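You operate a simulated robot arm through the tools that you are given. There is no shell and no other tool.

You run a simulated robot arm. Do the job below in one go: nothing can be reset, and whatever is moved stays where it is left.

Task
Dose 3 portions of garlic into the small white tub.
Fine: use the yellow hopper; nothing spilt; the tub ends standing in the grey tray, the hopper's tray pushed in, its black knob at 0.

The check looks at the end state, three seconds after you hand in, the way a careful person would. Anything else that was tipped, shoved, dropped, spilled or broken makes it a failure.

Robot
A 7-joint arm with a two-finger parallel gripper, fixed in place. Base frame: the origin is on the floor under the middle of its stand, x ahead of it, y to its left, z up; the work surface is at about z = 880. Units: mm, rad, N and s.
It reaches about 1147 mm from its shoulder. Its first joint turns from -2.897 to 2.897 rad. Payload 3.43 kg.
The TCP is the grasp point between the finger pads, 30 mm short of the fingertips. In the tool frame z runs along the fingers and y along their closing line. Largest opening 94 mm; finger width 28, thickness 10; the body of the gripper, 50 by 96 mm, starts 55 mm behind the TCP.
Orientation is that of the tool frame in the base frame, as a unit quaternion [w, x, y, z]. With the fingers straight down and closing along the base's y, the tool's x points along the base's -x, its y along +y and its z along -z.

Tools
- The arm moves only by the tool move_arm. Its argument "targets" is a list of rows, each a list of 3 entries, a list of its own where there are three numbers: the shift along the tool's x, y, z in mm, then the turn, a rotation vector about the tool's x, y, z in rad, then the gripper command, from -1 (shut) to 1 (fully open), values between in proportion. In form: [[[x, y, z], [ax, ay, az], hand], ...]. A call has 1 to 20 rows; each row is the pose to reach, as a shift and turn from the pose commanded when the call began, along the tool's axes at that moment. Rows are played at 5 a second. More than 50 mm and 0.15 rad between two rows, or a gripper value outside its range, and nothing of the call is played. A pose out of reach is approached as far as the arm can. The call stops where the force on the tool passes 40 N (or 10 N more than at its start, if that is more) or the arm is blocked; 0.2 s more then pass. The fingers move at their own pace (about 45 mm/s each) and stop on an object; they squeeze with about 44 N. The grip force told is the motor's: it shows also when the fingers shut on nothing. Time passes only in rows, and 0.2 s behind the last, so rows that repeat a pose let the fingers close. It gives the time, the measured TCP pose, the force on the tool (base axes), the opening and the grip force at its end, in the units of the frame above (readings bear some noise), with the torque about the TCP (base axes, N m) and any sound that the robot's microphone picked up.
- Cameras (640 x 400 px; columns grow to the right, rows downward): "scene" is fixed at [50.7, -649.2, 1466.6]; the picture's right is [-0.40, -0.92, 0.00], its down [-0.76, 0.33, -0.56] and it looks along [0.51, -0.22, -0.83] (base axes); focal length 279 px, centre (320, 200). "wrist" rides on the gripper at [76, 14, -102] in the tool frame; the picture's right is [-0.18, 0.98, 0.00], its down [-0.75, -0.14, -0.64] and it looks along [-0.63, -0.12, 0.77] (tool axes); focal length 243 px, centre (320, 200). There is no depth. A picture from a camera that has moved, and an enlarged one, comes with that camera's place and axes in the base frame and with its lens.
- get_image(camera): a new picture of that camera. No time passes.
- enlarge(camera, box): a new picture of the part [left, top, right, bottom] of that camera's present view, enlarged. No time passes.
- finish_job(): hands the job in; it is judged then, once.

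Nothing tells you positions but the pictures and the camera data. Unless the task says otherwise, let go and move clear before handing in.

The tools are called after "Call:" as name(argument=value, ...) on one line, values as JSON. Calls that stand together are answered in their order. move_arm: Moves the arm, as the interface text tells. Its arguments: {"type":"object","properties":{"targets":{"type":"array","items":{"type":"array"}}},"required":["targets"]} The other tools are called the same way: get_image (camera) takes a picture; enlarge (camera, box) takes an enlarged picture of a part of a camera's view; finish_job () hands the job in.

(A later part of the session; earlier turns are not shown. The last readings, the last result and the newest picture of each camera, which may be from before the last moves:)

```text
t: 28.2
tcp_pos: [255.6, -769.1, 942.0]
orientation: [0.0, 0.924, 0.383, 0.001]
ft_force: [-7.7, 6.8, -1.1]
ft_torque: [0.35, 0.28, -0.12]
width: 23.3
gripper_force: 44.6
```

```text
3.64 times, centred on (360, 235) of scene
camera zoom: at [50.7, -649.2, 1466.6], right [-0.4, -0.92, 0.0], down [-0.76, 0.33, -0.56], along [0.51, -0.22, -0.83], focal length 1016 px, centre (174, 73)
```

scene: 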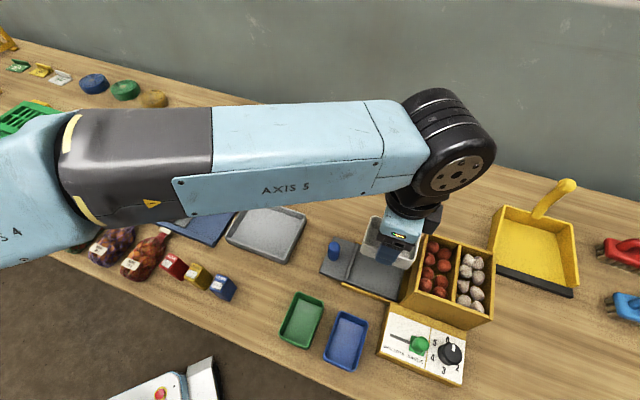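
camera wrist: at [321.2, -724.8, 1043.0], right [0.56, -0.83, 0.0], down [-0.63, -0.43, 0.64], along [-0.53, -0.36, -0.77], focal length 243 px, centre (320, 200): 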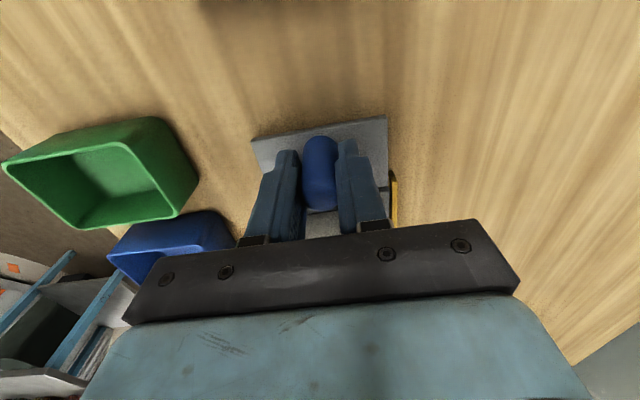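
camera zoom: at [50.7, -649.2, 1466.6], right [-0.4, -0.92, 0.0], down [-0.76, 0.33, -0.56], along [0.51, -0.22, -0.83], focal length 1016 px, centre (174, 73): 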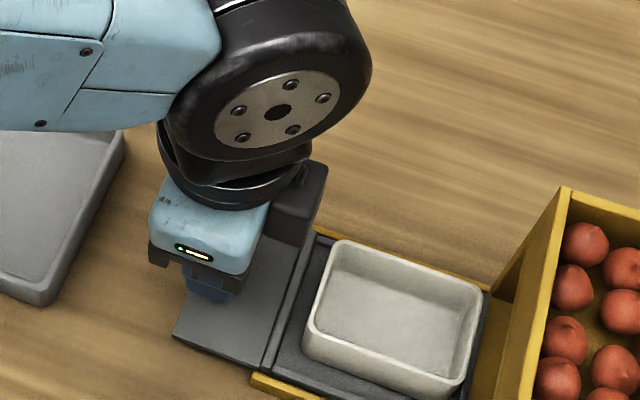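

Peg gripped at 23 mm. I'll push the slide in slowly along the slide axis.

Call:
move_arm(targets=[[[-4, -0.5, 0], [0, 0, 0], -0.7], [[-8, -1, 0], [0, 0, 0], -0.7], [[-13, -1, 0], [0, 0, 0], -0.7], [[-18, -1, 0], [0, 0, 0], -0.7], [[-23, -1, 0], [0, 0, 0], -0.7], [[-28, -1, 0], [0, 0, 0], -0.7], [[-33, -1, 0], [0, 0, 0], -0.7], [[-38, -1, 0], [0, 0, 0], -0.7], [[-43, -1, 0], [0, 0, 0], -0.7], [[-48, -1, 0], [0, 0, 0], -0.7], [[-53, -1, 0], [0, 0, 0], -0.7], [[-58, -1, 0], [0, 0, 0], -0.7]])

Call:
enlarge(camera="scene", box=[310, 200, 510, 350])

Call:
get_image(camera="wrist")

```text
t: 30.8
tcp_pos: [216.2, -808.0, 941.8]
orientation: [0.001, 0.924, 0.383, 0.0]
ft_force: [8.2, -8.5, 5.2]
ft_torque: [0.51, 0.41, 0.32]
width: 23.1
gripper_force: 45.4
```

```text
2.67 times, centred on (410, 275) of scene
camera zoom: at [50.7, -649.2, 1466.6], right [-0.4, -0.92, 0.0], down [-0.76, 0.33, -0.56], along [0.51, -0.22, -0.83], focal length 745 px, centre (80, 0)
```

zoom: 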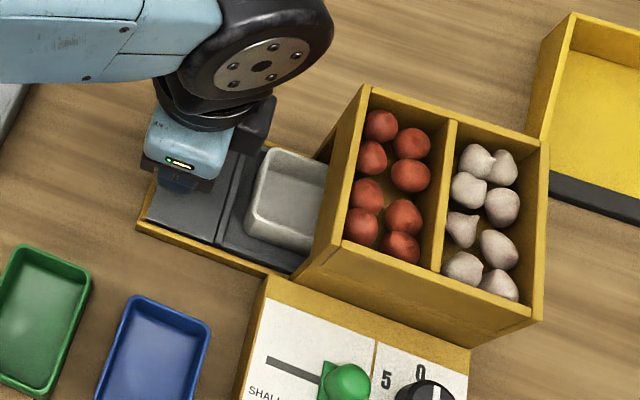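

```text
taken
camera wrist: at [281.3, -764.2, 1043.0], right [0.57, -0.82, 0.0], down [-0.63, -0.43, 0.64], along [-0.53, -0.36, -0.77], focal length 243 px, centre (320, 200)
```

wrist: 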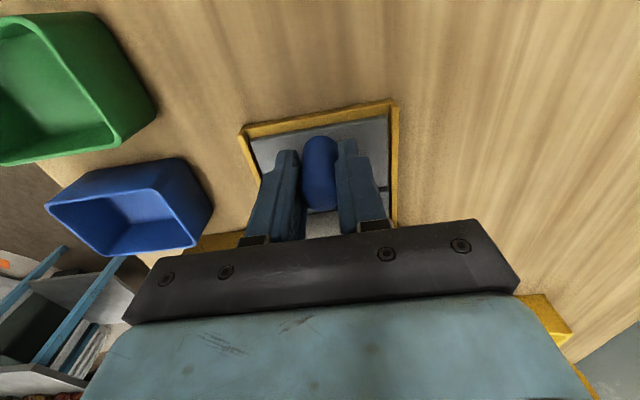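

The slide is moving smoothly and the tub is entering the mouth. I'll continue to the end stop.

Call:
move_arm(targets=[[[-5, 0.5, 0], [0, 0, 0], -0.7], [[-10, 0.5, 0], [0, 0, 0], -0.7], [[-15, 0.5, 0], [0, 0, 0], -0.7], [[-20, 0.5, 0], [0, 0, 0], -0.7], [[-25, 0.5, 0], [0, 0, 0], -0.7], [[-30, 0.5, 0], [0, 0, 0], -0.7], [[-35, 0.5, 0], [0, 0, 0], -0.7], [[-40, 0.5, 0], [0, 0, 0], -0.7]])

Call:
enlarge(camera="scene", box=[310, 200, 510, 350])

Call:
get_image(camera="wrist")

```text
t: 32.6
tcp_pos: [187.1, -837.1, 941.7]
orientation: [-0.001, 0.924, 0.381, 0.002]
ft_force: [-5.3, 5.9, -2.4]
ft_torque: [-0.48, 0.83, 0.07]
width: 23.3
gripper_force: 45.0
```

```text
2.67 times, centred on (410, 275) of scene
camera zoom: at [50.7, -649.2, 1466.6], right [-0.4, -0.92, 0.0], down [-0.76, 0.33, -0.56], along [0.51, -0.22, -0.83], focal length 745 px, centre (80, 0)
```

zoom: 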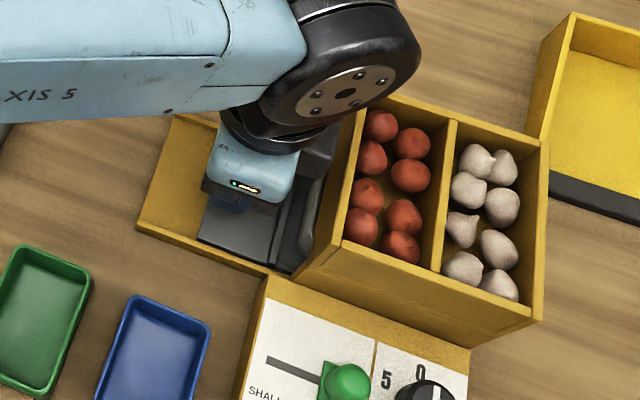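

```text
taken
camera wrist: at [252.4, -793.7, 1043.0], right [0.56, -0.83, 0.0], down [-0.63, -0.43, 0.64], along [-0.53, -0.36, -0.77], focal length 243 px, centre (320, 200)
```

wrist: 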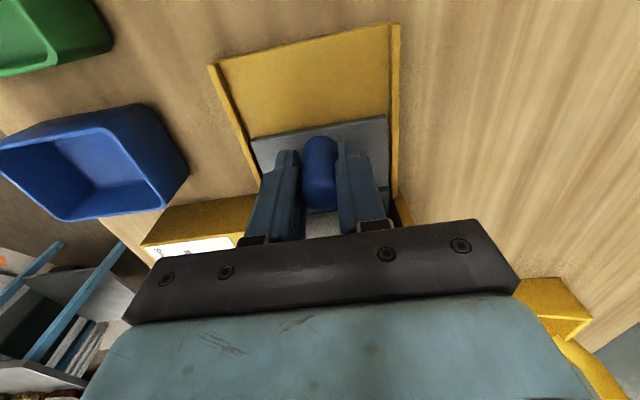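

The slide is almost in. Before the last bit I want to check the clearance between the gripper's rear box and the hopper wall.

Call:
enlarge(camera="scene", box=[365, 215, 445, 305])

```text
4.44 times, centred on (405, 260) of scene
camera zoom: at [50.7, -649.2, 1466.6], right [-0.4, -0.92, 0.0], down [-0.76, 0.33, -0.56], along [0.51, -0.22, -0.83], focal length 1241 px, centre (-58, -67)
```

zoom: 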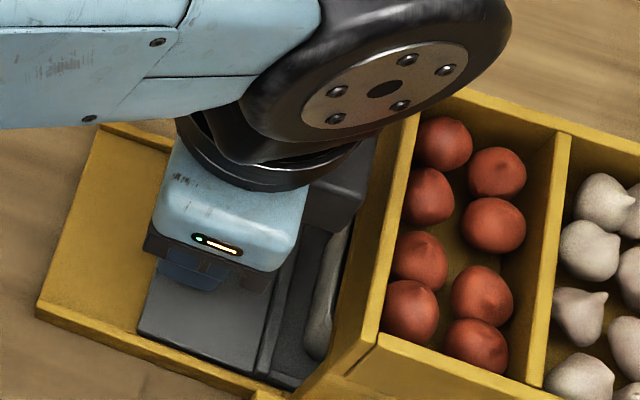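

The rear box sits only about 15 mm from the hopper wall. I'll release the peg, tilt the gripper outward by about 0.25 rad, and grip again before pushing the last stretch.

Call:
move_arm(targets=[[[0, 0, 0], [0, 0, 0], -0.2], [[0, 0, 0], [0, 0, 0], -0.1], [[0, 0, 0], [0, 0, 0], -0.1], [[0, 0, -2], [0, -0.12, 0], -0.1], [[0, 0, -2], [0, -0.25, 0], -0.1], [[0, 0, -2], [0, -0.25, 0], -0.1]])

Call:
get_image(camera="wrist")

Call:
enlarge(camera="scene", box=[350, 205, 450, 305])

```text
t: 34.0
tcp_pos: [188.5, -837.7, 943.1]
orientation: [0.049, 0.917, 0.379, -0.114]
ft_force: [-0.9, 0.5, 0.8]
ft_torque: [-0.02, 0.03, 0.0]
width: 42.6
gripper_force: 0.0
```

```text
taken
camera wrist: at [269.4, -777.2, 1023.1], right [0.57, -0.82, 0.05], down [-0.51, -0.3, 0.81], along [-0.65, -0.48, -0.59], focal length 243 px, centre (320, 200)
```

wrist: 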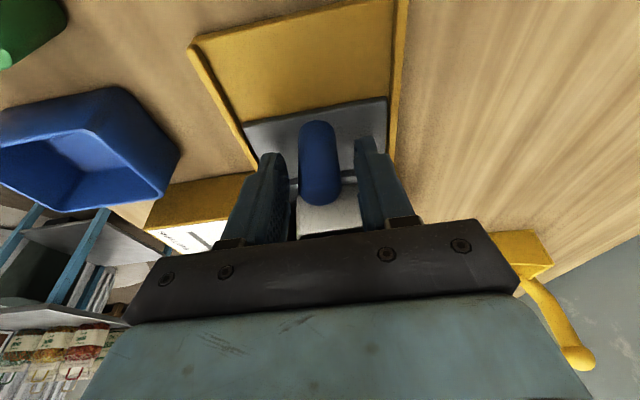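

```text
4.00 times, centred on (400, 255) of scene
camera zoom: at [50.7, -649.2, 1466.6], right [-0.4, -0.92, 0.0], down [-0.76, 0.33, -0.56], along [0.51, -0.22, -0.83], focal length 1117 px, centre (0, -20)
```

zoom: 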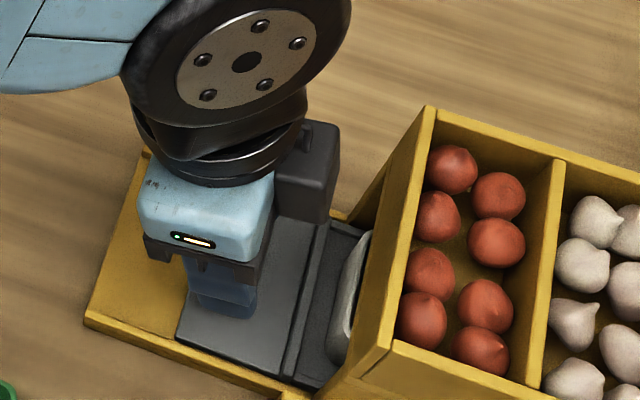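

The tilt gives plenty of clearance. I'll regrip the peg and push the remaining travel to the stop.

Call:
move_arm(targets=[[[0, 0, 0], [0, 0, 0], -0.4], [[0, 0, 0], [0, 0, 0], -0.7], [[0, 0, 0], [0, 0, 0], -0.7], [[-3.9, 0, 1], [0, 0, 0], -0.7], [[-7.8, 0, 2], [0, 0, 0], -0.7], [[-10.7, 0, 2.7], [0, 0, 0], -0.7], [[-13.6, 0, 3.5], [0, 0, 0], -0.7], [[-15.5, 0, 4], [0, 0, 0], -0.7], [[-17.5, 0, 4.5], [0, 0, 0], -0.7], [[-19.4, 0, 4.9], [0, 0, 0], -0.7], [[-21.3, 0, 5.4], [0, 0, 0], -0.7]])

Call:
enlarge(camera="scene", box=[350, 205, 510, 345])

Call:
get_image(camera="wrist")

```text
t: 36.4
tcp_pos: [173.5, -851.4, 943.3]
orientation: [0.048, 0.917, 0.38, -0.114]
ft_force: [11.5, 33.1, 4.8]
ft_torque: [0.73, 0.16, -0.05]
width: 23.6
gripper_force: 44.9
```

```text
2.86 times, centred on (430, 275) of scene
camera zoom: at [50.7, -649.2, 1466.6], right [-0.4, -0.92, 0.0], down [-0.76, 0.33, -0.56], along [0.51, -0.22, -0.83], focal length 798 px, centre (6, -14)
```

zoom: 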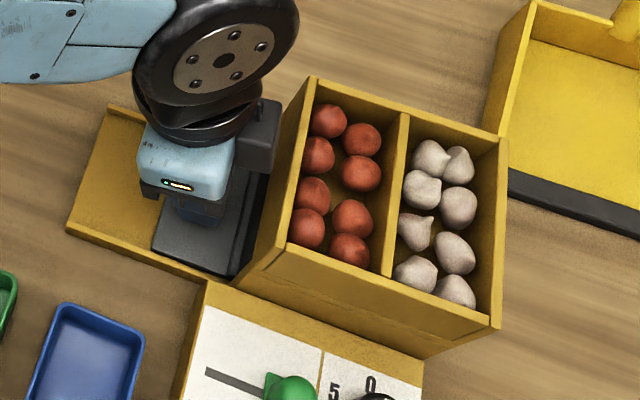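

```text
taken
camera wrist: at [254.9, -790.9, 1022.6], right [0.57, -0.82, 0.05], down [-0.51, -0.31, 0.81], along [-0.65, -0.48, -0.59], focal length 243 px, centre (320, 200)
```

wrist: 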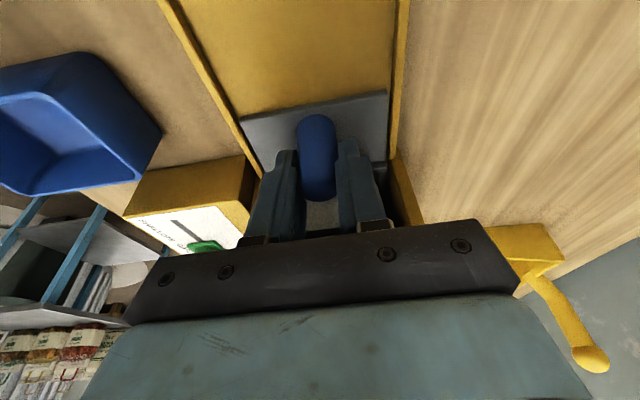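

Force along the slide has risen to about 31 N, which looks like the end stop. I'll give one more small push to confirm.

Call:
move_arm(targets=[[[-1, 0, 0.25], [0, 0, 0], -0.7], [[-2, 0, 0.5], [0, 0, 0], -0.7], [[-3, 0, 0.75], [0, 0, 0], -0.7]])

Call:
enlarge(camera="scene", box=[350, 215, 450, 305])

```text
t: 36.9
tcp_pos: [173.1, -851.3, 943.2]
orientation: [0.047, 0.917, 0.38, -0.112]
ft_force: [3.7, 18.2, 7.4]
ft_torque: [0.95, -0.52, -0.03]
width: 23.3
gripper_force: 45.2
stopped in row 2: the force on the tool passed its limit at 48 N (the readings are from after the stop); the commanded pose is now the measured one
```

```text
4.44 times, centred on (400, 260) of scene
camera zoom: at [50.7, -649.2, 1466.6], right [-0.4, -0.92, 0.0], down [-0.76, 0.33, -0.56], along [0.51, -0.22, -0.83], focal length 1241 px, centre (-36, -67)
```

zoom: 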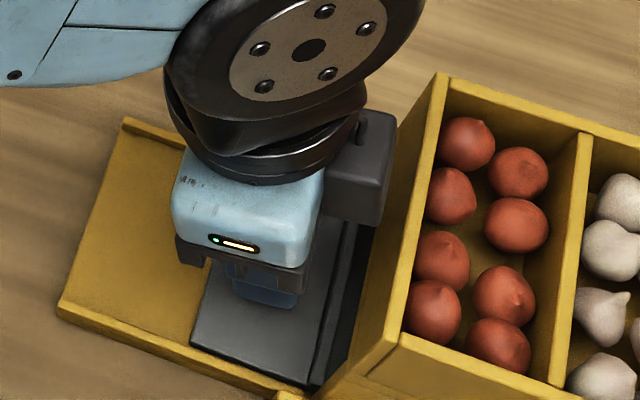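

The slide is at its stop. I'll release the peg, back out along the tilted tool axis, and straighten up.

Call:
move_arm(targets=[[[0, 0, 0], [0, 0, 0], -0.3], [[0, 0, 0], [0, 0, 0], -0.1], [[0, 0, 0], [0, 0, 0], -0.1], [[0, 0, -15], [0, 0, 0], -0.1], [[0, 0, -50], [0, 0, 0], -0.1], [[0, 0, -95], [0, 0, 0], -0.1], [[0, 0, -140], [0, 0.1, 0], -0.1], [[0, 0, -140], [0, 0.25, 0], -0.1]])

Call:
get_image(camera="wrist")

Call:
get_image(camera="scene")

```text
t: 38.7
tcp_pos: [196.0, -828.2, 1080.2]
orientation: [0.0, 0.924, 0.383, 0.003]
ft_force: [0.2, -0.1, 0.9]
ft_torque: [-0.01, 0.03, 0.0]
width: 42.3
gripper_force: 0.0
```

```text
taken
camera wrist: at [260.6, -784.6, 1180.6], right [0.57, -0.82, 0.0], down [-0.64, -0.44, 0.64], along [-0.53, -0.36, -0.77], focal length 243 px, centre (320, 200)
```

wrist: 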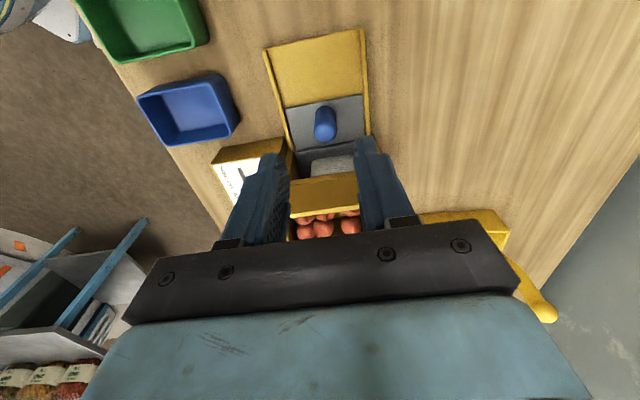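

```text
taken
```

scene: 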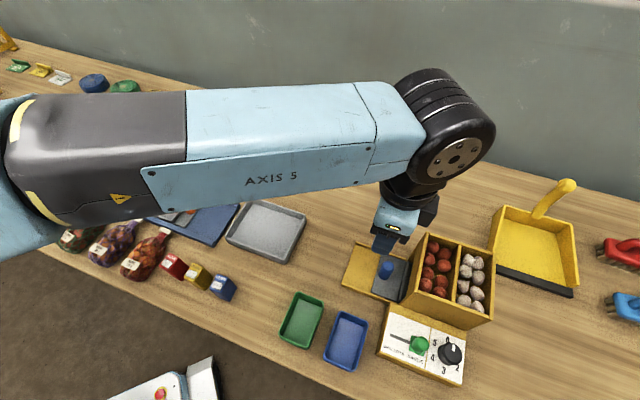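

The slide is in and the tub shows inside the mouth. I'll zoom in to confirm.

Call:
enlarge(camera="wrist", box=[240, 80, 400, 240])

Call:
enlarge(camera="scene", box=[340, 220, 500, 390])

```text
2.50 times, centred on (320, 160) of wrist
camera zoom: at [260.6, -784.6, 1180.6], right [0.57, -0.82, 0.0], down [-0.64, -0.44, 0.64], along [-0.53, -0.36, -0.77], focal length 606 px, centre (320, 300)
```

zoom: 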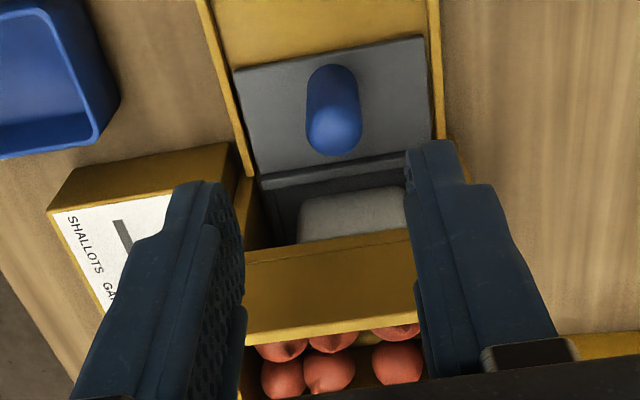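

```text
2.35 times, centred on (420, 305) of scene
camera zoom: at [50.7, -649.2, 1466.6], right [-0.4, -0.92, 0.0], down [-0.76, 0.33, -0.56], along [0.51, -0.22, -0.83], focal length 657 px, centre (85, -47)
```

zoom: 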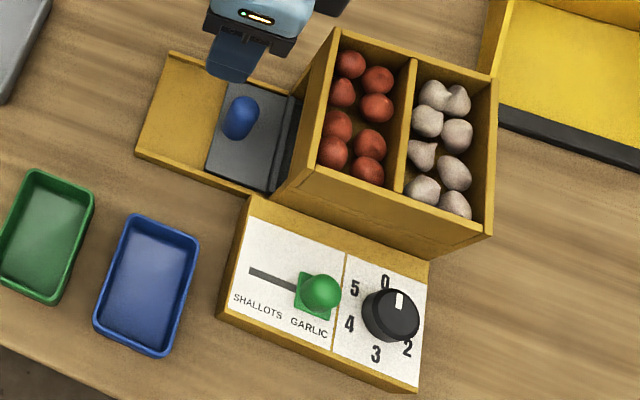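

Everything is in place: lever at GARLIC, knob at 0, slide in with the tub. I'll move above the knob with the gripper turned so a 60° step stays clear of the lever and hopper.

Call:
move_arm(targets=[[[-32, -22, 0], [0, 0, -0.105], 0.1], [[-65, -43, 0], [0, 0, -0.21], 0.1], [[-97, -65, 0], [0, 0, -0.314], 0.1], [[-130, -87, 0], [0, 0, -0.419], 0.1], [[-162, -108, 0], [0, 0, -0.524], 0.1], [[-162, -108, 20], [0, 0, -0.524], 0.1]])

Call:
get_image(camera="wrist")

Call:
get_image(camera="scene")

```text
t: 40.1
tcp_pos: [3.8, -867.7, 1057.5]
orientation: [0.0, 0.792, 0.61, 0.002]
ft_force: [0.2, -0.6, 0.5]
ft_torque: [0.0, -0.01, -0.02]
width: 51.7
gripper_force: 0.0
```

```text
taken
camera wrist: at [38.4, -798.2, 1158.8], right [0.9, -0.43, 0.0], down [-0.33, -0.69, 0.64], along [-0.27, -0.58, -0.77], focal length 243 px, centre (320, 200)
```

wrist: 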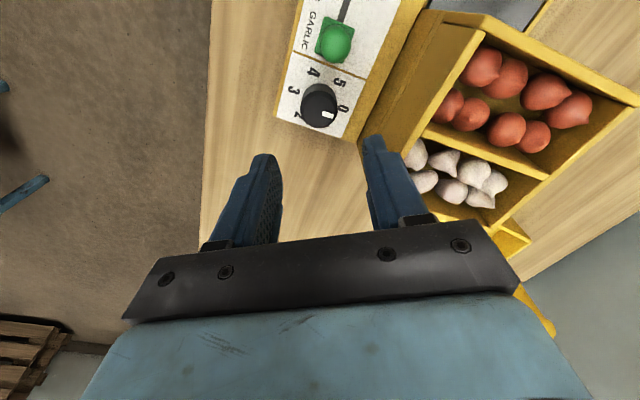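

```text
taken
```

scene: 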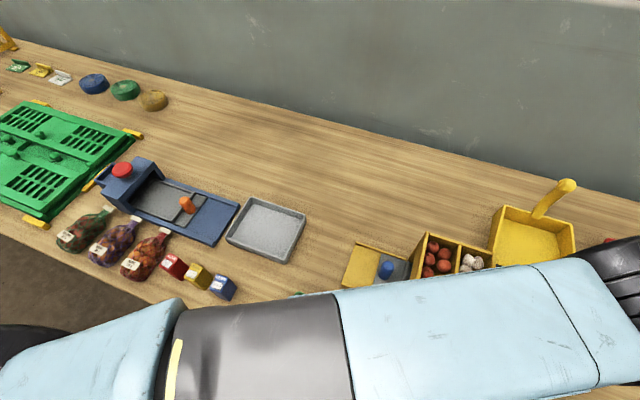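

I'll zoom in for the knob's centre and pointer.

Call:
enlarge(camera="wrist", box=[260, 50, 390, 150])

```text
4.00 times, centred on (325, 100) of wrist
camera zoom: at [38.4, -798.2, 1158.8], right [0.9, -0.43, 0.0], down [-0.33, -0.69, 0.64], along [-0.27, -0.58, -0.77], focal length 970 px, centre (300, 600)
```

zoom: 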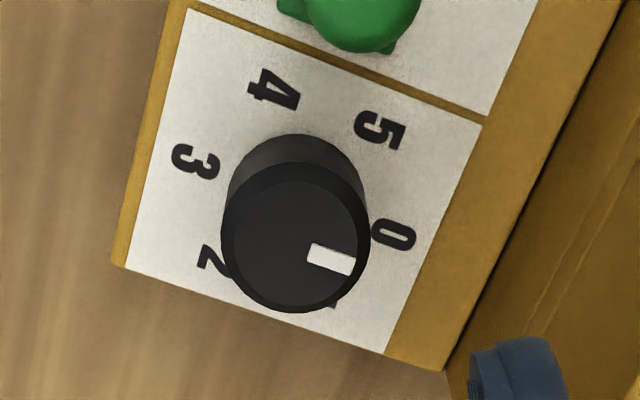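

The knob centre is at about (5.7, -865), roughly 34 mm in diameter, with its pointer at 0. I'll centre over it, descend, and grip.

Call:
move_arm(targets=[[[3.1, 1.1, 20], [0, 0, 0], -0.04], [[3.1, 1.1, 55], [0, 0, 0], -0.04], [[3.1, 1.1, 80], [0, 0, 0], -0.04], [[3.1, 1.1, 94], [0, 0, 0], -0.04], [[3.1, 1.1, 100], [0, 0, 0], -0.04]])

Call:
get_image(camera="wrist")

Call:
enlarge(camera="wrist", box=[220, 90, 420, 240])

```text
t: 41.3
tcp_pos: [6.5, -865.6, 961.7]
orientation: [0.004, 0.793, 0.609, -0.001]
ft_force: [-4.2, -19.7, 34.0]
ft_torque: [0.07, -1.68, -0.96]
width: 45.2
gripper_force: 0.0
```

```text
taken
camera wrist: at [40.2, -794.8, 1063.2], right [0.9, -0.43, 0.01], down [-0.33, -0.69, 0.65], along [-0.28, -0.58, -0.76], focal length 243 px, centre (320, 200)
```

wrist: 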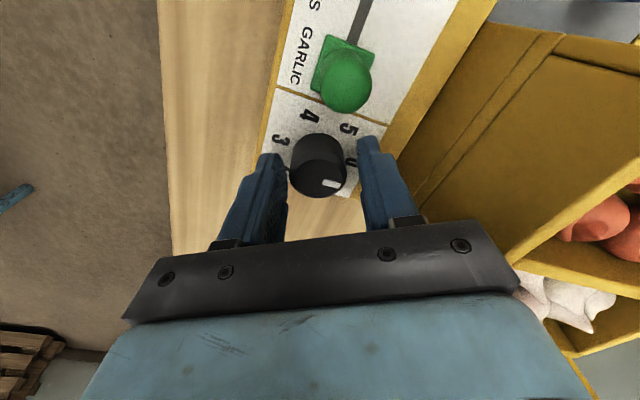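

```text
2.67 times, centred on (320, 165) of wrist
camera zoom: at [40.2, -794.8, 1063.2], right [0.9, -0.43, 0.01], down [-0.33, -0.69, 0.65], along [-0.28, -0.58, -0.76], focal length 647 px, centre (320, 293)
```

zoom: 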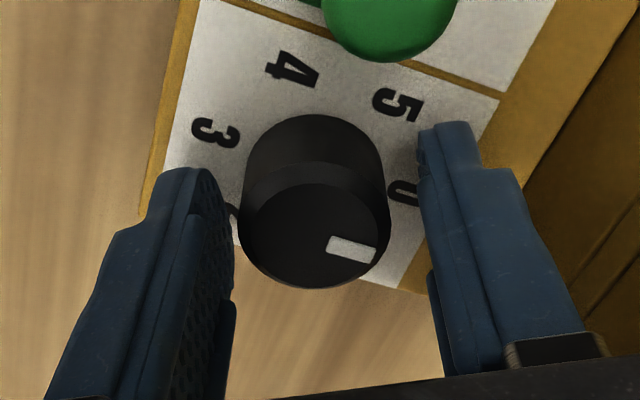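

The gripper body touched the hopper's front rim (34 N up) before I reached grip depth. I'll lift clear, check the hopper hasn't moved, and then lean the gripper toward the front so it clears the rim.

Call:
move_arm(targets=[[[0, 0, -10], [0, 0, 0], -0.04], [[0, 0, -40], [0, 0, 0], -0.04], [[0, 0, -60], [-0.1, 0, 0], -0.04], [[0, 0, -60], [-0.17, 0, 0], -0.04]])

Call:
get_image(camera="wrist")

Call:
get_image(camera="scene")

```text
t: 42.3
tcp_pos: [6.4, -864.8, 1017.1]
orientation: [0.067, 0.79, 0.607, 0.054]
ft_force: [0.4, 0.0, 0.1]
ft_torque: [0.03, 0.01, 0.03]
width: 45.2
gripper_force: 0.2
```

```text
taken
camera wrist: at [25.0, -790.4, 1119.4], right [0.89, -0.43, 0.17], down [-0.44, -0.67, 0.6], along [-0.15, -0.61, -0.78], focal length 243 px, centre (320, 200)
```

wrist: 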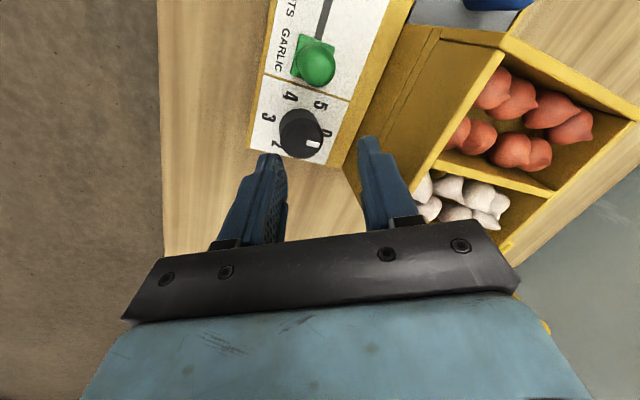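

```text
taken
```

scene: 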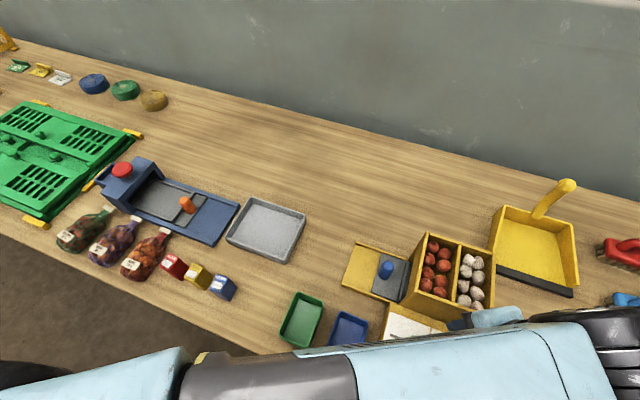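

The hopper hasn't moved and the leaning pose looks good. I'll align the grasp point with the knob axis and descend again, watching the force.

Call:
move_arm(targets=[[[-0.4, -4.5, -0.8], [0, 0, 0], -0.02], [[-0.4, -8.7, 23.9], [0, 0, 0], -0.02], [[-0.4, -12.1, 43.6], [0, 0, 0], -0.02], [[-0.4, -13.8, 53.4], [0, 0, 0], -0.02], [[-0.4, -14.6, 58.4], [0, 0, 0], -0.02]])

Call:
enlarge(camera="wrist", box=[200, 80, 420, 240])

Call:
get_image(camera="wrist")

```text
t: 43.5
tcp_pos: [3.0, -862.9, 960.9]
orientation: [0.069, 0.79, 0.606, 0.051]
ft_force: [-1.3, 2.7, 21.3]
ft_torque: [0.33, 0.59, -0.11]
width: 45.0
gripper_force: 0.1
```

```text
2.50 times, centred on (310, 160) of wrist
camera zoom: at [20.0, -788.3, 1062.8], right [0.89, -0.43, 0.17], down [-0.44, -0.66, 0.61], along [-0.15, -0.61, -0.77], focal length 606 px, centre (345, 300)
```

zoom: 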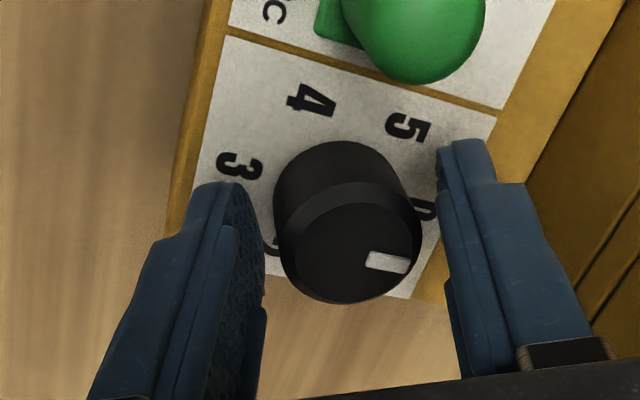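

```text
taken
camera wrist: at [20.0, -788.3, 1062.8], right [0.89, -0.43, 0.17], down [-0.44, -0.66, 0.61], along [-0.15, -0.61, -0.77], focal length 243 px, centre (320, 200)
```

wrist: 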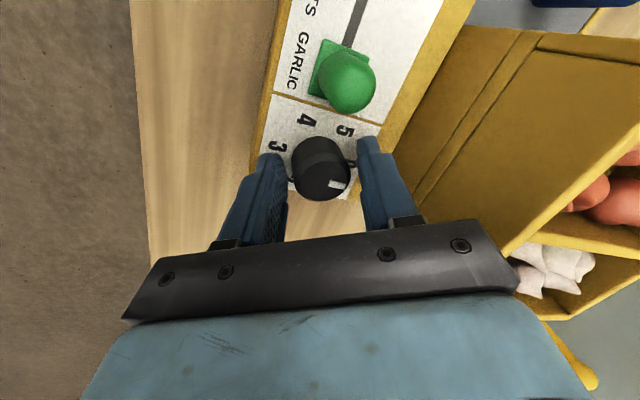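

This time the front fingertip lightly touched the panel, which sits near z≈926. I'll raise about 5 mm and close on the knob.

Call:
move_arm(targets=[[[0, 0.9, -5.4], [0, 0, 0], -0.02], [[0, 0.9, -5.4], [0, 0, 0], -0.1], [[0, 0.9, -5.4], [0, 0, 0], -0.2], [[0, 0.9, -5.4], [0, 0, 0], -0.3], [[0, 0.9, -5.4], [0, 0, 0], -0.4], [[0, 0.9, -5.4], [0, 0, 0], -0.5]])

Call:
enlarge(camera="wrist", box=[200, 80, 420, 240])

```text
t: 44.9
tcp_pos: [1.5, -862.0, 962.1]
orientation: [0.066, 0.79, 0.607, 0.054]
ft_force: [-2.9, 7.6, -7.5]
ft_torque: [0.21, 1.06, 0.04]
width: 35.4
gripper_force: 45.3
```

```text
2.50 times, centred on (310, 160) of wrist
camera zoom: at [19.7, -788.3, 1064.8], right [0.89, -0.43, 0.17], down [-0.44, -0.67, 0.6], along [-0.15, -0.61, -0.78], focal length 606 px, centre (345, 300)
```

zoom: 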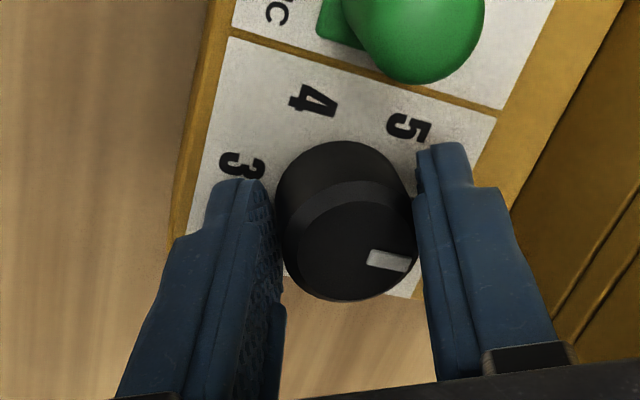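

The knob is gripped at 35.4 mm. I'll rotate it 60° clockwise seen from above, from 0 to 1, about its own axis, and listen.

Call:
move_arm(targets=[[[0.41, 0.02, 0], [0, -0.0177, 0.1032], -0.5], [[0.81, 0.08, 0.01], [0, -0.0354, 0.2064], -0.5], [[1.2, 0.19, 0.03], [0, -0.0531, 0.3096], -0.5], [[1.58, 0.33, 0.06], [0, -0.0708, 0.4129], -0.5], [[1.95, 0.51, 0.09], [0, -0.0885, 0.5161], -0.5], [[2.29, 0.73, 0.13], [0, -0.1062, 0.6193], -0.5], [[2.6, 0.98, 0.17], [0, -0.1239, 0.7225], -0.5], [[2.89, 1.27, 0.22], [0, -0.1416, 0.8257], -0.5], [[3.15, 1.58, 0.27], [0, -0.1593, 0.9289], -0.5], [[3.37, 1.92, 0.33], [0, -0.177, 1.0321], -0.5]])

Call:
get_image(camera="wrist")

Call:
enlarge(camera="wrist", box=[200, 80, 420, 240])

Call:
enlarge(camera="scene", box=[380, 220, 520, 320])

```text
t: 47.1
tcp_pos: [6.3, -860.0, 961.9]
orientation: [0.083, 0.988, 0.13, 0.012]
ft_force: [-16.0, -0.4, -15.1]
ft_torque: [0.78, 0.8, -0.07]
width: 35.3
gripper_force: 44.7
```

```text
taken
camera wrist: at [78.7, -837.8, 1065.0], right [0.07, -0.98, 0.16], down [-0.79, 0.04, 0.61], along [-0.6, -0.17, -0.78], focal length 243 px, centre (320, 200)
```

wrist: 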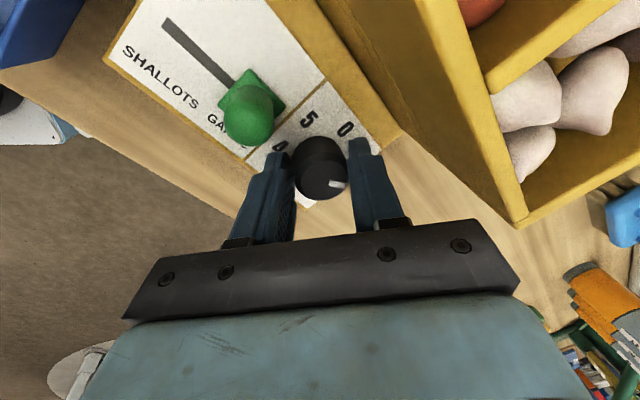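

```text
2.50 times, centred on (310, 160) of wrist
camera zoom: at [78.7, -837.8, 1065.0], right [0.07, -0.98, 0.16], down [-0.79, 0.04, 0.61], along [-0.6, -0.17, -0.78], focal length 606 px, centre (345, 300)
```

zoom: 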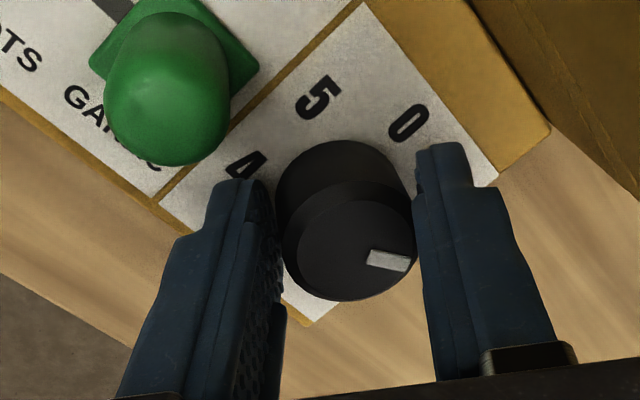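

```text
4.00 times, centred on (450, 270) of scene
camera zoom: at [50.7, -649.2, 1466.6], right [-0.4, -0.92, 0.0], down [-0.76, 0.33, -0.56], along [0.51, -0.22, -0.83], focal length 1117 px, centre (-200, -80)
```

zoom: 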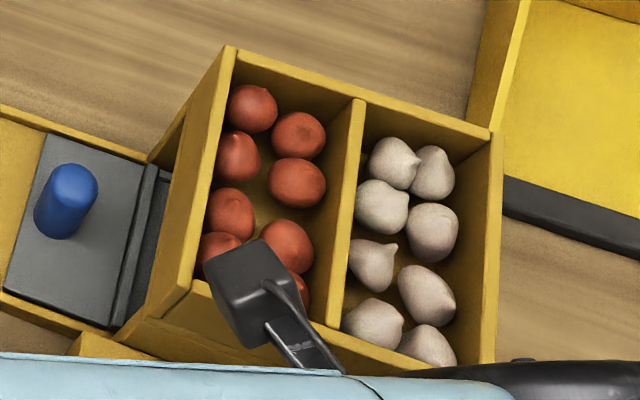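

The knob followed the gripper by 60° and should now be at 1. No garlic has dropped and there was no sound, so the dose is probably triggered otherwise. I'll release, lift, turn back and regrip for the next step.

Call:
move_arm(targets=[[[0, 0, 0], [0, 0, 0], -0.2], [[0, 0, 0], [0, 0, 0], -0.05], [[0, 0, 0], [0, 0, 0], -0.02], [[0, 4.2, -24.6], [0, 0, 0], -0.02], [[-0.51, 4.23, -24.6], [0, 0.0221, -0.129], -0.02], [[-1.01, 4.33, -24.6], [0, 0.0442, -0.258], -0.02], [[-1.49, 4.49, -24.55], [0, 0.0663, -0.387], -0.02], [[-1.95, 4.71, -24.5], [0, 0.0884, -0.516], -0.02], [[-2.37, 4.99, -24.46], [0, 0.1105, -0.645], -0.02], [[-2.75, 5.32, -24.4], [0, 0.1326, -0.774], -0.02], [[-3.09, 5.7, -24.34], [0, 0.1547, -0.903], -0.02], [[-3.37, 6.12, -24.27], [0, 0.177, -1.0321], -0.02]])

Call:
enlarge(camera="wrist", box=[200, 60, 420, 240])

Call:
enlarge(camera="scene", box=[380, 220, 520, 320])

```text
t: 49.7
tcp_pos: [2.8, -862.5, 987.4]
orientation: [0.067, 0.789, 0.608, 0.053]
ft_force: [-0.2, 0.4, -0.8]
ft_torque: [-0.02, -0.02, -0.01]
width: 46.1
gripper_force: 0.1
```

```text
2.22 times, centred on (310, 150) of wrist
camera zoom: at [20.4, -788.3, 1090.2], right [0.89, -0.43, 0.17], down [-0.43, -0.67, 0.61], along [-0.15, -0.61, -0.78], focal length 539 px, centre (342, 311)
```

zoom: 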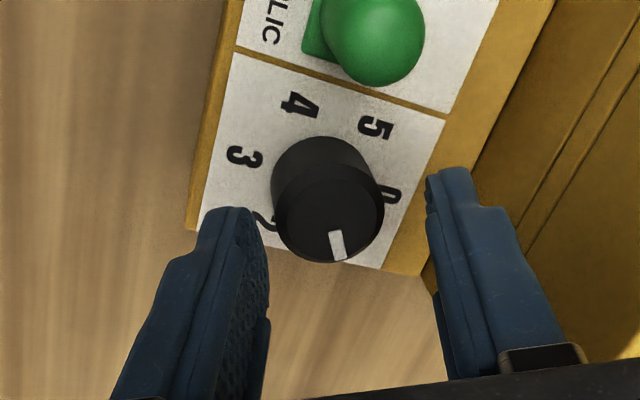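

```text
4.00 times, centred on (450, 270) of scene
camera zoom: at [50.7, -649.2, 1466.6], right [-0.4, -0.92, 0.0], down [-0.76, 0.33, -0.56], along [0.51, -0.22, -0.83], focal length 1117 px, centre (-200, -80)
```

zoom: 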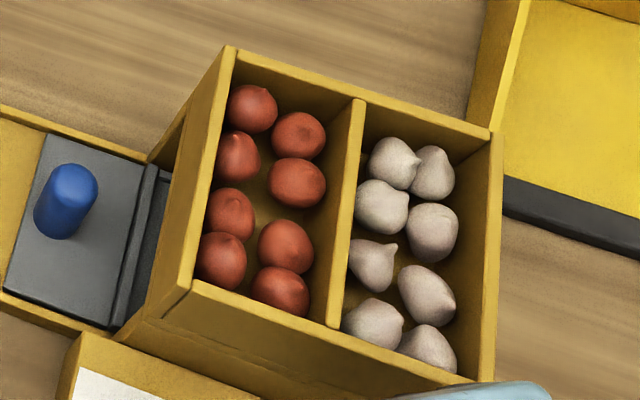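

The pointer is at 1 and nothing has been dispensed. I'll repeat: descend, grip, and rotate to 2.

Call:
move_arm(targets=[[[0, -4.2, 24.6], [0, 0, 0], -0.02], [[0, -4.2, 24.6], [0, 0, 0], -0.15], [[0, -4.2, 24.6], [0, 0, 0], -0.3], [[0, -4.2, 24.6], [0, 0, 0], -0.5], [[0, -4.2, 24.6], [0, 0, 0], -0.5], [[0.41, -4.18, 24.6], [0, -0.0177, 0.1032], -0.5], [[0.81, -4.12, 24.61], [0, -0.0354, 0.2064], -0.5], [[1.2, -4.01, 24.63], [0, -0.0531, 0.3096], -0.5], [[1.58, -3.87, 24.66], [0, -0.0708, 0.4129], -0.5], [[1.95, -3.69, 24.69], [0, -0.0885, 0.5161], -0.5], [[2.29, -3.47, 24.73], [0, -0.1062, 0.6193], -0.5], [[2.6, -3.22, 24.77], [0, -0.1239, 0.7225], -0.5], [[2.89, -2.93, 24.82], [0, -0.1416, 0.8257], -0.5], [[3.15, -2.62, 24.87], [0, -0.1593, 0.9289], -0.5], [[3.37, -2.28, 24.93], [0, -0.177, 1.0321], -0.5]])

Call:
enlarge(camera="wrist", box=[200, 60, 420, 240])

Call:
enlarge(camera="scene", box=[380, 220, 520, 320])

```text
t: 52.9
tcp_pos: [6.4, -861.7, 962.0]
orientation: [0.083, 0.988, 0.13, 0.013]
ft_force: [-3.8, 10.5, -15.8]
ft_torque: [1.31, 0.02, -0.02]
width: 35.6
gripper_force: 45.0
```

```text
2.22 times, centred on (310, 150) of wrist
camera zoom: at [79.4, -837.8, 1065.0], right [0.07, -0.98, 0.16], down [-0.79, 0.04, 0.61], along [-0.6, -0.17, -0.78], focal length 539 px, centre (342, 311)
```

zoom: 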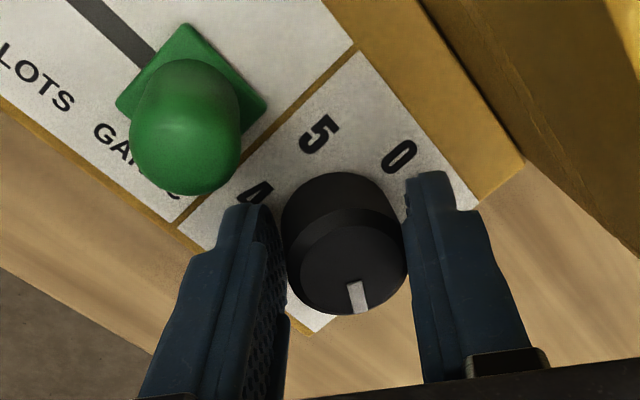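

```text
4.00 times, centred on (450, 270) of scene
camera zoom: at [50.7, -649.2, 1466.6], right [-0.4, -0.92, 0.0], down [-0.76, 0.33, -0.56], along [0.51, -0.22, -0.83], focal length 1117 px, centre (-200, -80)
```

zoom: 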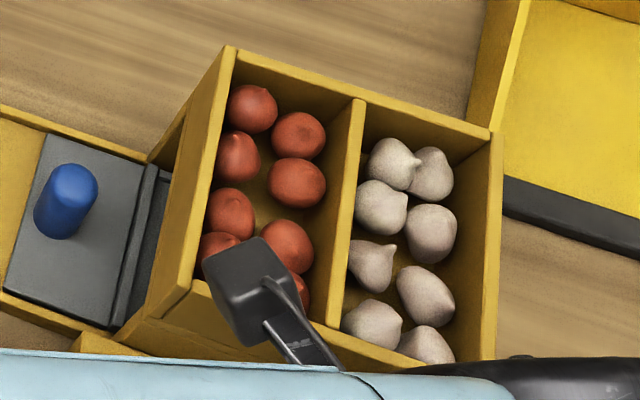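

The knob should now be at 2, with still no release. I'll do the return stroke and then the third step.

Call:
move_arm(targets=[[[0, 0, 0], [0, 0, 0], -0.2], [[0, 0, 0], [0, 0, 0], -0.05], [[0, 0, 0], [0, 0, 0], -0.02], [[0, 4.2, -24.6], [0, 0, 0], -0.02], [[-0.51, 4.23, -24.6], [0, 0.0221, -0.129], -0.02], [[-1.01, 4.33, -24.6], [0, 0.0442, -0.258], -0.02], [[-1.49, 4.49, -24.55], [0, 0.0663, -0.387], -0.02], [[-1.95, 4.71, -24.5], [0, 0.0884, -0.516], -0.02], [[-2.37, 4.99, -24.46], [0, 0.1105, -0.645], -0.02], [[-2.75, 5.32, -24.4], [0, 0.1326, -0.774], -0.02], [[-3.09, 5.7, -24.34], [0, 0.1547, -0.903], -0.02], [[-3.37, 6.12, -24.27], [0, 0.177, -1.0321], -0.02]])

Call:
enlarge(camera="wrist", box=[200, 60, 420, 240])

```text
t: 55.5
tcp_pos: [3.2, -863.5, 988.3]
orientation: [0.067, 0.789, 0.608, 0.054]
ft_force: [-0.1, 0.0, -0.1]
ft_torque: [0.0, 0.04, 0.01]
width: 46.5
gripper_force: 0.1
```

```text
2.22 times, centred on (310, 150) of wrist
camera zoom: at [19.8, -788.2, 1090.4], right [0.89, -0.43, 0.17], down [-0.43, -0.67, 0.61], along [-0.15, -0.61, -0.78], focal length 539 px, centre (342, 311)
```

zoom: 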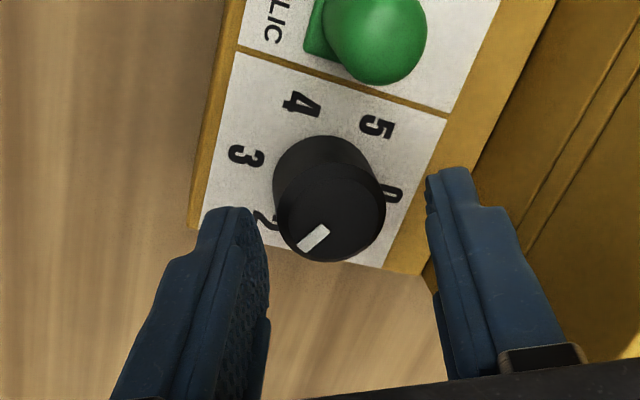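

The pointer is at 2. Now the third 60° step, to 3.

Call:
move_arm(targets=[[[0, -4.2, 24.6], [0, 0, 0], -0.02], [[0, -4.2, 24.6], [0, 0, 0], -0.15], [[0, -4.2, 24.6], [0, 0, 0], -0.3], [[0, -4.2, 24.6], [0, 0, 0], -0.5], [[0, -4.2, 24.6], [0, 0, 0], -0.5], [[0.41, -4.18, 24.6], [0, -0.0177, 0.1032], -0.5], [[0.81, -4.12, 24.61], [0, -0.0354, 0.2064], -0.5], [[1.2, -4.01, 24.63], [0, -0.0531, 0.3096], -0.5], [[1.58, -3.87, 24.66], [0, -0.0708, 0.4129], -0.5], [[1.95, -3.69, 24.69], [0, -0.0885, 0.5161], -0.5], [[2.29, -3.47, 24.73], [0, -0.1062, 0.6193], -0.5], [[2.6, -3.22, 24.77], [0, -0.1239, 0.7225], -0.5], [[2.89, -2.93, 24.82], [0, -0.1416, 0.8257], -0.5], [[3.15, -2.62, 24.87], [0, -0.1593, 0.9289], -0.5], [[3.37, -2.28, 24.93], [0, -0.177, 1.0321], -0.5]])

Call:
enlarge(camera="wrist", box=[200, 60, 420, 240])

Call:
enlarge(camera="scene", box=[380, 220, 520, 320])

```text
t: 58.7
tcp_pos: [6.0, -861.4, 964.2]
orientation: [0.083, 0.988, 0.129, 0.012]
ft_force: [-16.1, -15.5, 3.1]
ft_torque: [0.77, 0.44, -0.08]
width: 35.2
gripper_force: 45.1
```

```text
2.22 times, centred on (310, 150) of wrist
camera zoom: at [78.3, -837.7, 1065.8], right [0.07, -0.98, 0.16], down [-0.79, 0.04, 0.61], along [-0.6, -0.17, -0.78], focal length 539 px, centre (342, 311)
```

zoom: 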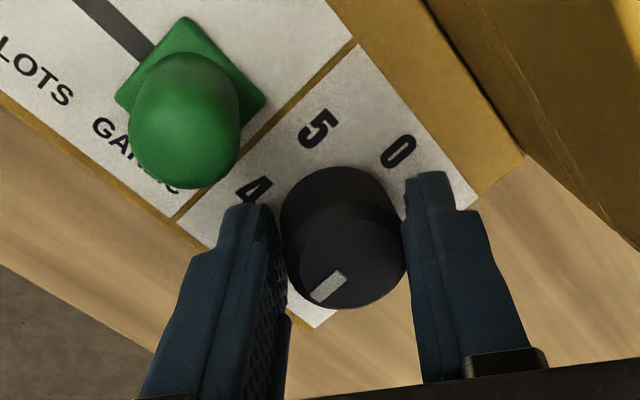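

```text
4.00 times, centred on (450, 270) of scene
camera zoom: at [50.7, -649.2, 1466.6], right [-0.4, -0.92, 0.0], down [-0.76, 0.33, -0.56], along [0.51, -0.22, -0.83], focal length 1117 px, centre (-200, -80)
```

zoom: 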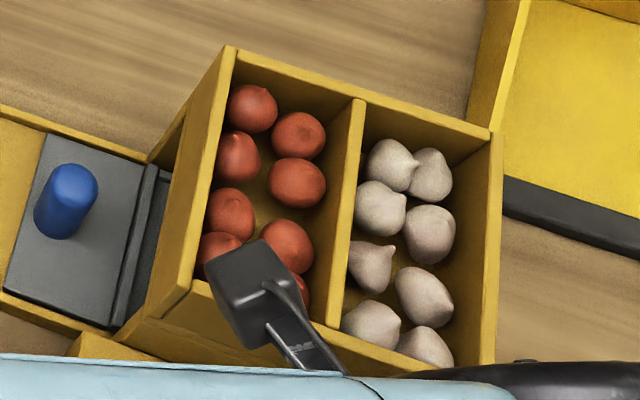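

The knob should be at 3. I'll release, lift and turn back, then check the pointer and whether any garlic is moving.

Call:
move_arm(targets=[[[0, 0, 0], [0, 0, 0], -0.2], [[0, 0, 0], [0, 0, 0], -0.05], [[0, 0, 0], [0, 0, 0], -0.02], [[0, 4.2, -24.6], [0, 0, 0], -0.02], [[-0.51, 4.23, -24.6], [0, 0.0221, -0.129], -0.02], [[-1.01, 4.33, -24.6], [0, 0.0442, -0.258], -0.02], [[-1.49, 4.49, -24.55], [0, 0.0663, -0.387], -0.02], [[-1.95, 4.71, -24.5], [0, 0.0884, -0.516], -0.02], [[-2.37, 4.99, -24.46], [0, 0.1105, -0.645], -0.02], [[-2.75, 5.32, -24.4], [0, 0.1326, -0.774], -0.02], [[-3.09, 5.7, -24.34], [0, 0.1547, -0.903], -0.02], [[-3.37, 6.12, -24.27], [0, 0.177, -1.0321], -0.02]])

Call:
enlarge(camera="wrist", box=[200, 60, 420, 240])

Call:
enlarge(camera="scene", box=[380, 220, 520, 320])

```text
t: 61.3
tcp_pos: [3.3, -863.4, 987.9]
orientation: [0.067, 0.789, 0.608, 0.054]
ft_force: [0.1, -0.1, 0.2]
ft_torque: [-0.03, 0.0, -0.01]
width: 46.1
gripper_force: 0.0
```

```text
2.22 times, centred on (310, 150) of wrist
camera zoom: at [20.3, -788.8, 1090.5], right [0.89, -0.43, 0.17], down [-0.43, -0.67, 0.61], along [-0.15, -0.61, -0.78], focal length 539 px, centre (342, 311)
```

zoom: 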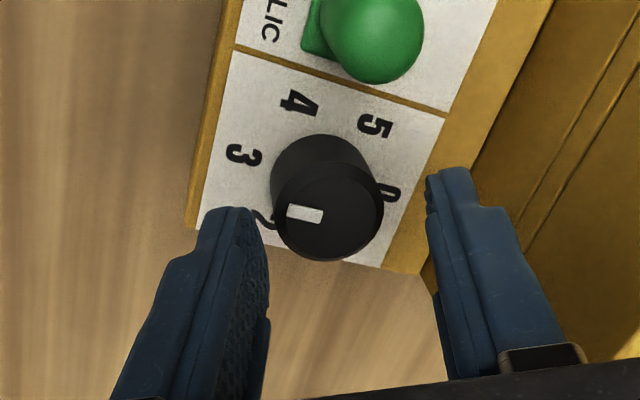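

```text
4.00 times, centred on (450, 270) of scene
camera zoom: at [50.7, -649.2, 1466.6], right [-0.4, -0.92, 0.0], down [-0.76, 0.33, -0.56], along [0.51, -0.22, -0.83], focal length 1117 px, centre (-200, -80)
```

zoom: 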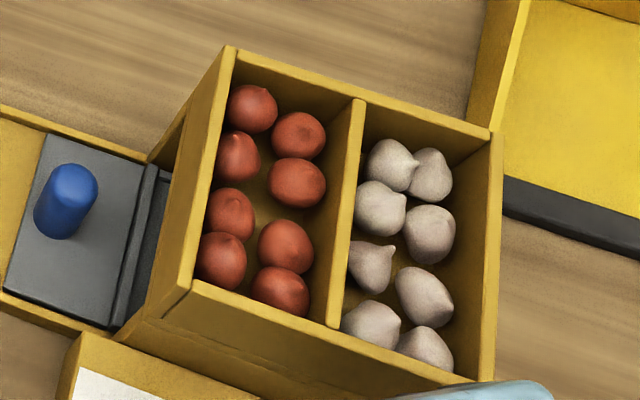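

The pointer seems slightly short of 3, so I'll look closer.

Call:
enlarge(camera="wrist", box=[270, 90, 370, 180])

```text
4.44 times, centred on (320, 135) of wrist
camera zoom: at [20.3, -788.8, 1090.5], right [0.89, -0.43, 0.17], down [-0.43, -0.67, 0.61], along [-0.15, -0.61, -0.78], focal length 1078 px, centre (320, 489)
```

zoom: 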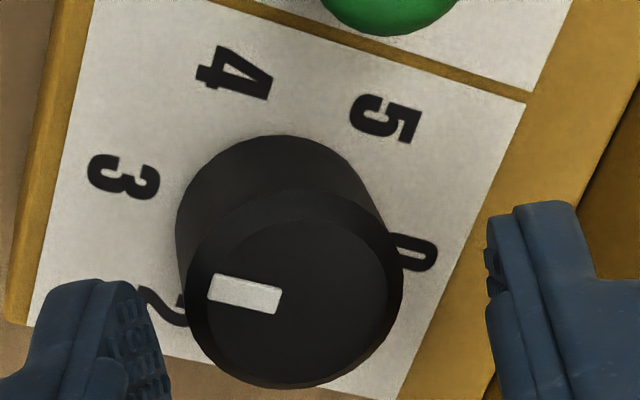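

By my geometry the pointer is exactly on 3 (the 0–3 axis runs straight across the slide). Nothing dropped while turning, so the dose is probably triggered by pushing the slide in. I'll lift clear and go back to the blue peg.

Call:
move_arm(targets=[[[0, 4.2, -24.6], [0, 0, 0], -0.02], [[0, 10, -59], [0, 0, 0], -0.02], [[0, 16.9, -98.6], [0, 0, 0], -0.1], [[0, 16.9, -98.6], [0.1, 0, 0], -0.1], [[0, 16.9, -98.6], [0.17, 0, 0], -0.1]])

Call:
get_image(camera="scene")

```text
t: 62.5
tcp_pos: [1.4, -863.2, 1088.0]
orientation: [0.0, 0.794, 0.608, 0.002]
ft_force: [0.0, 0.9, 0.5]
ft_torque: [0.0, -0.04, 0.0]
width: 42.3
gripper_force: 0.1
```

```text
taken
```

scene: 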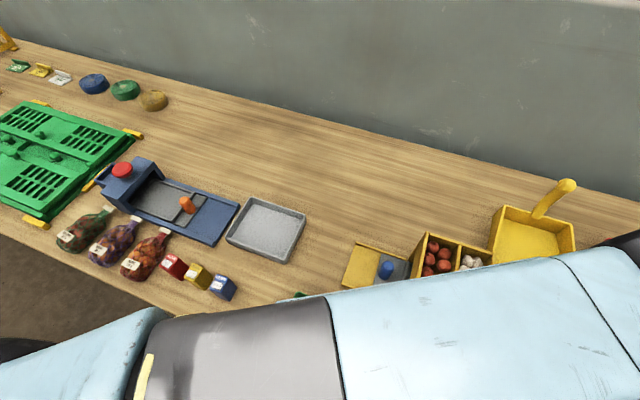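

I'll move back above the peg at the earlier retreat pose.

Call:
move_arm(targets=[[[17, 36, 2], [0, 0, 0.104], -0.1], [[34, 72, 3], [0, 0, 0.209], -0.1], [[51, 107, 5], [0, 0, 0.313], -0.1], [[68, 143, 6], [0, 0, 0.418], -0.1], [[84.6, 178.8, 8], [0, 0, 0.522], -0.1]])

Call:
get_image(camera="wrist")

Call:
enlarge(camera="scene", box=[340, 220, 500, 390])

```text
t: 63.7
tcp_pos: [196.6, -825.8, 1081.7]
orientation: [-0.001, 0.924, 0.383, 0.002]
ft_force: [-0.2, -0.1, 0.3]
ft_torque: [0.03, -0.05, -0.02]
width: 42.4
gripper_force: 0.2
```

```text
taken
camera wrist: at [261.8, -782.5, 1182.9], right [0.56, -0.83, 0.0], down [-0.63, -0.43, 0.64], along [-0.53, -0.36, -0.77], focal length 243 px, centre (320, 200)
```

wrist: 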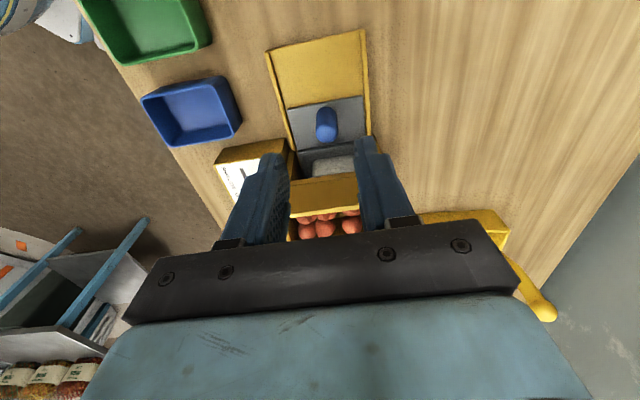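

```text
2.35 times, centred on (420, 305) of scene
camera zoom: at [50.7, -649.2, 1466.6], right [-0.4, -0.92, 0.0], down [-0.76, 0.33, -0.56], along [0.51, -0.22, -0.83], focal length 657 px, centre (85, -47)
```

zoom: 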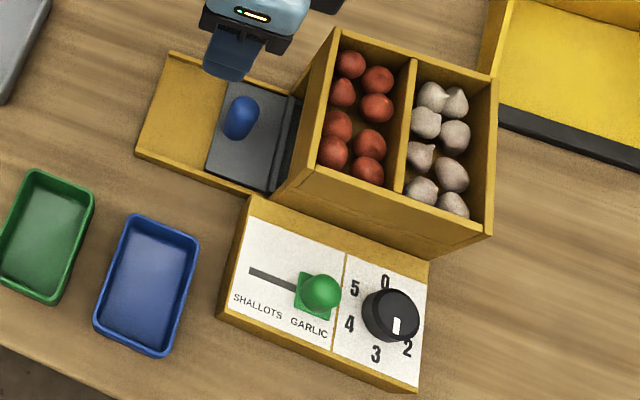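

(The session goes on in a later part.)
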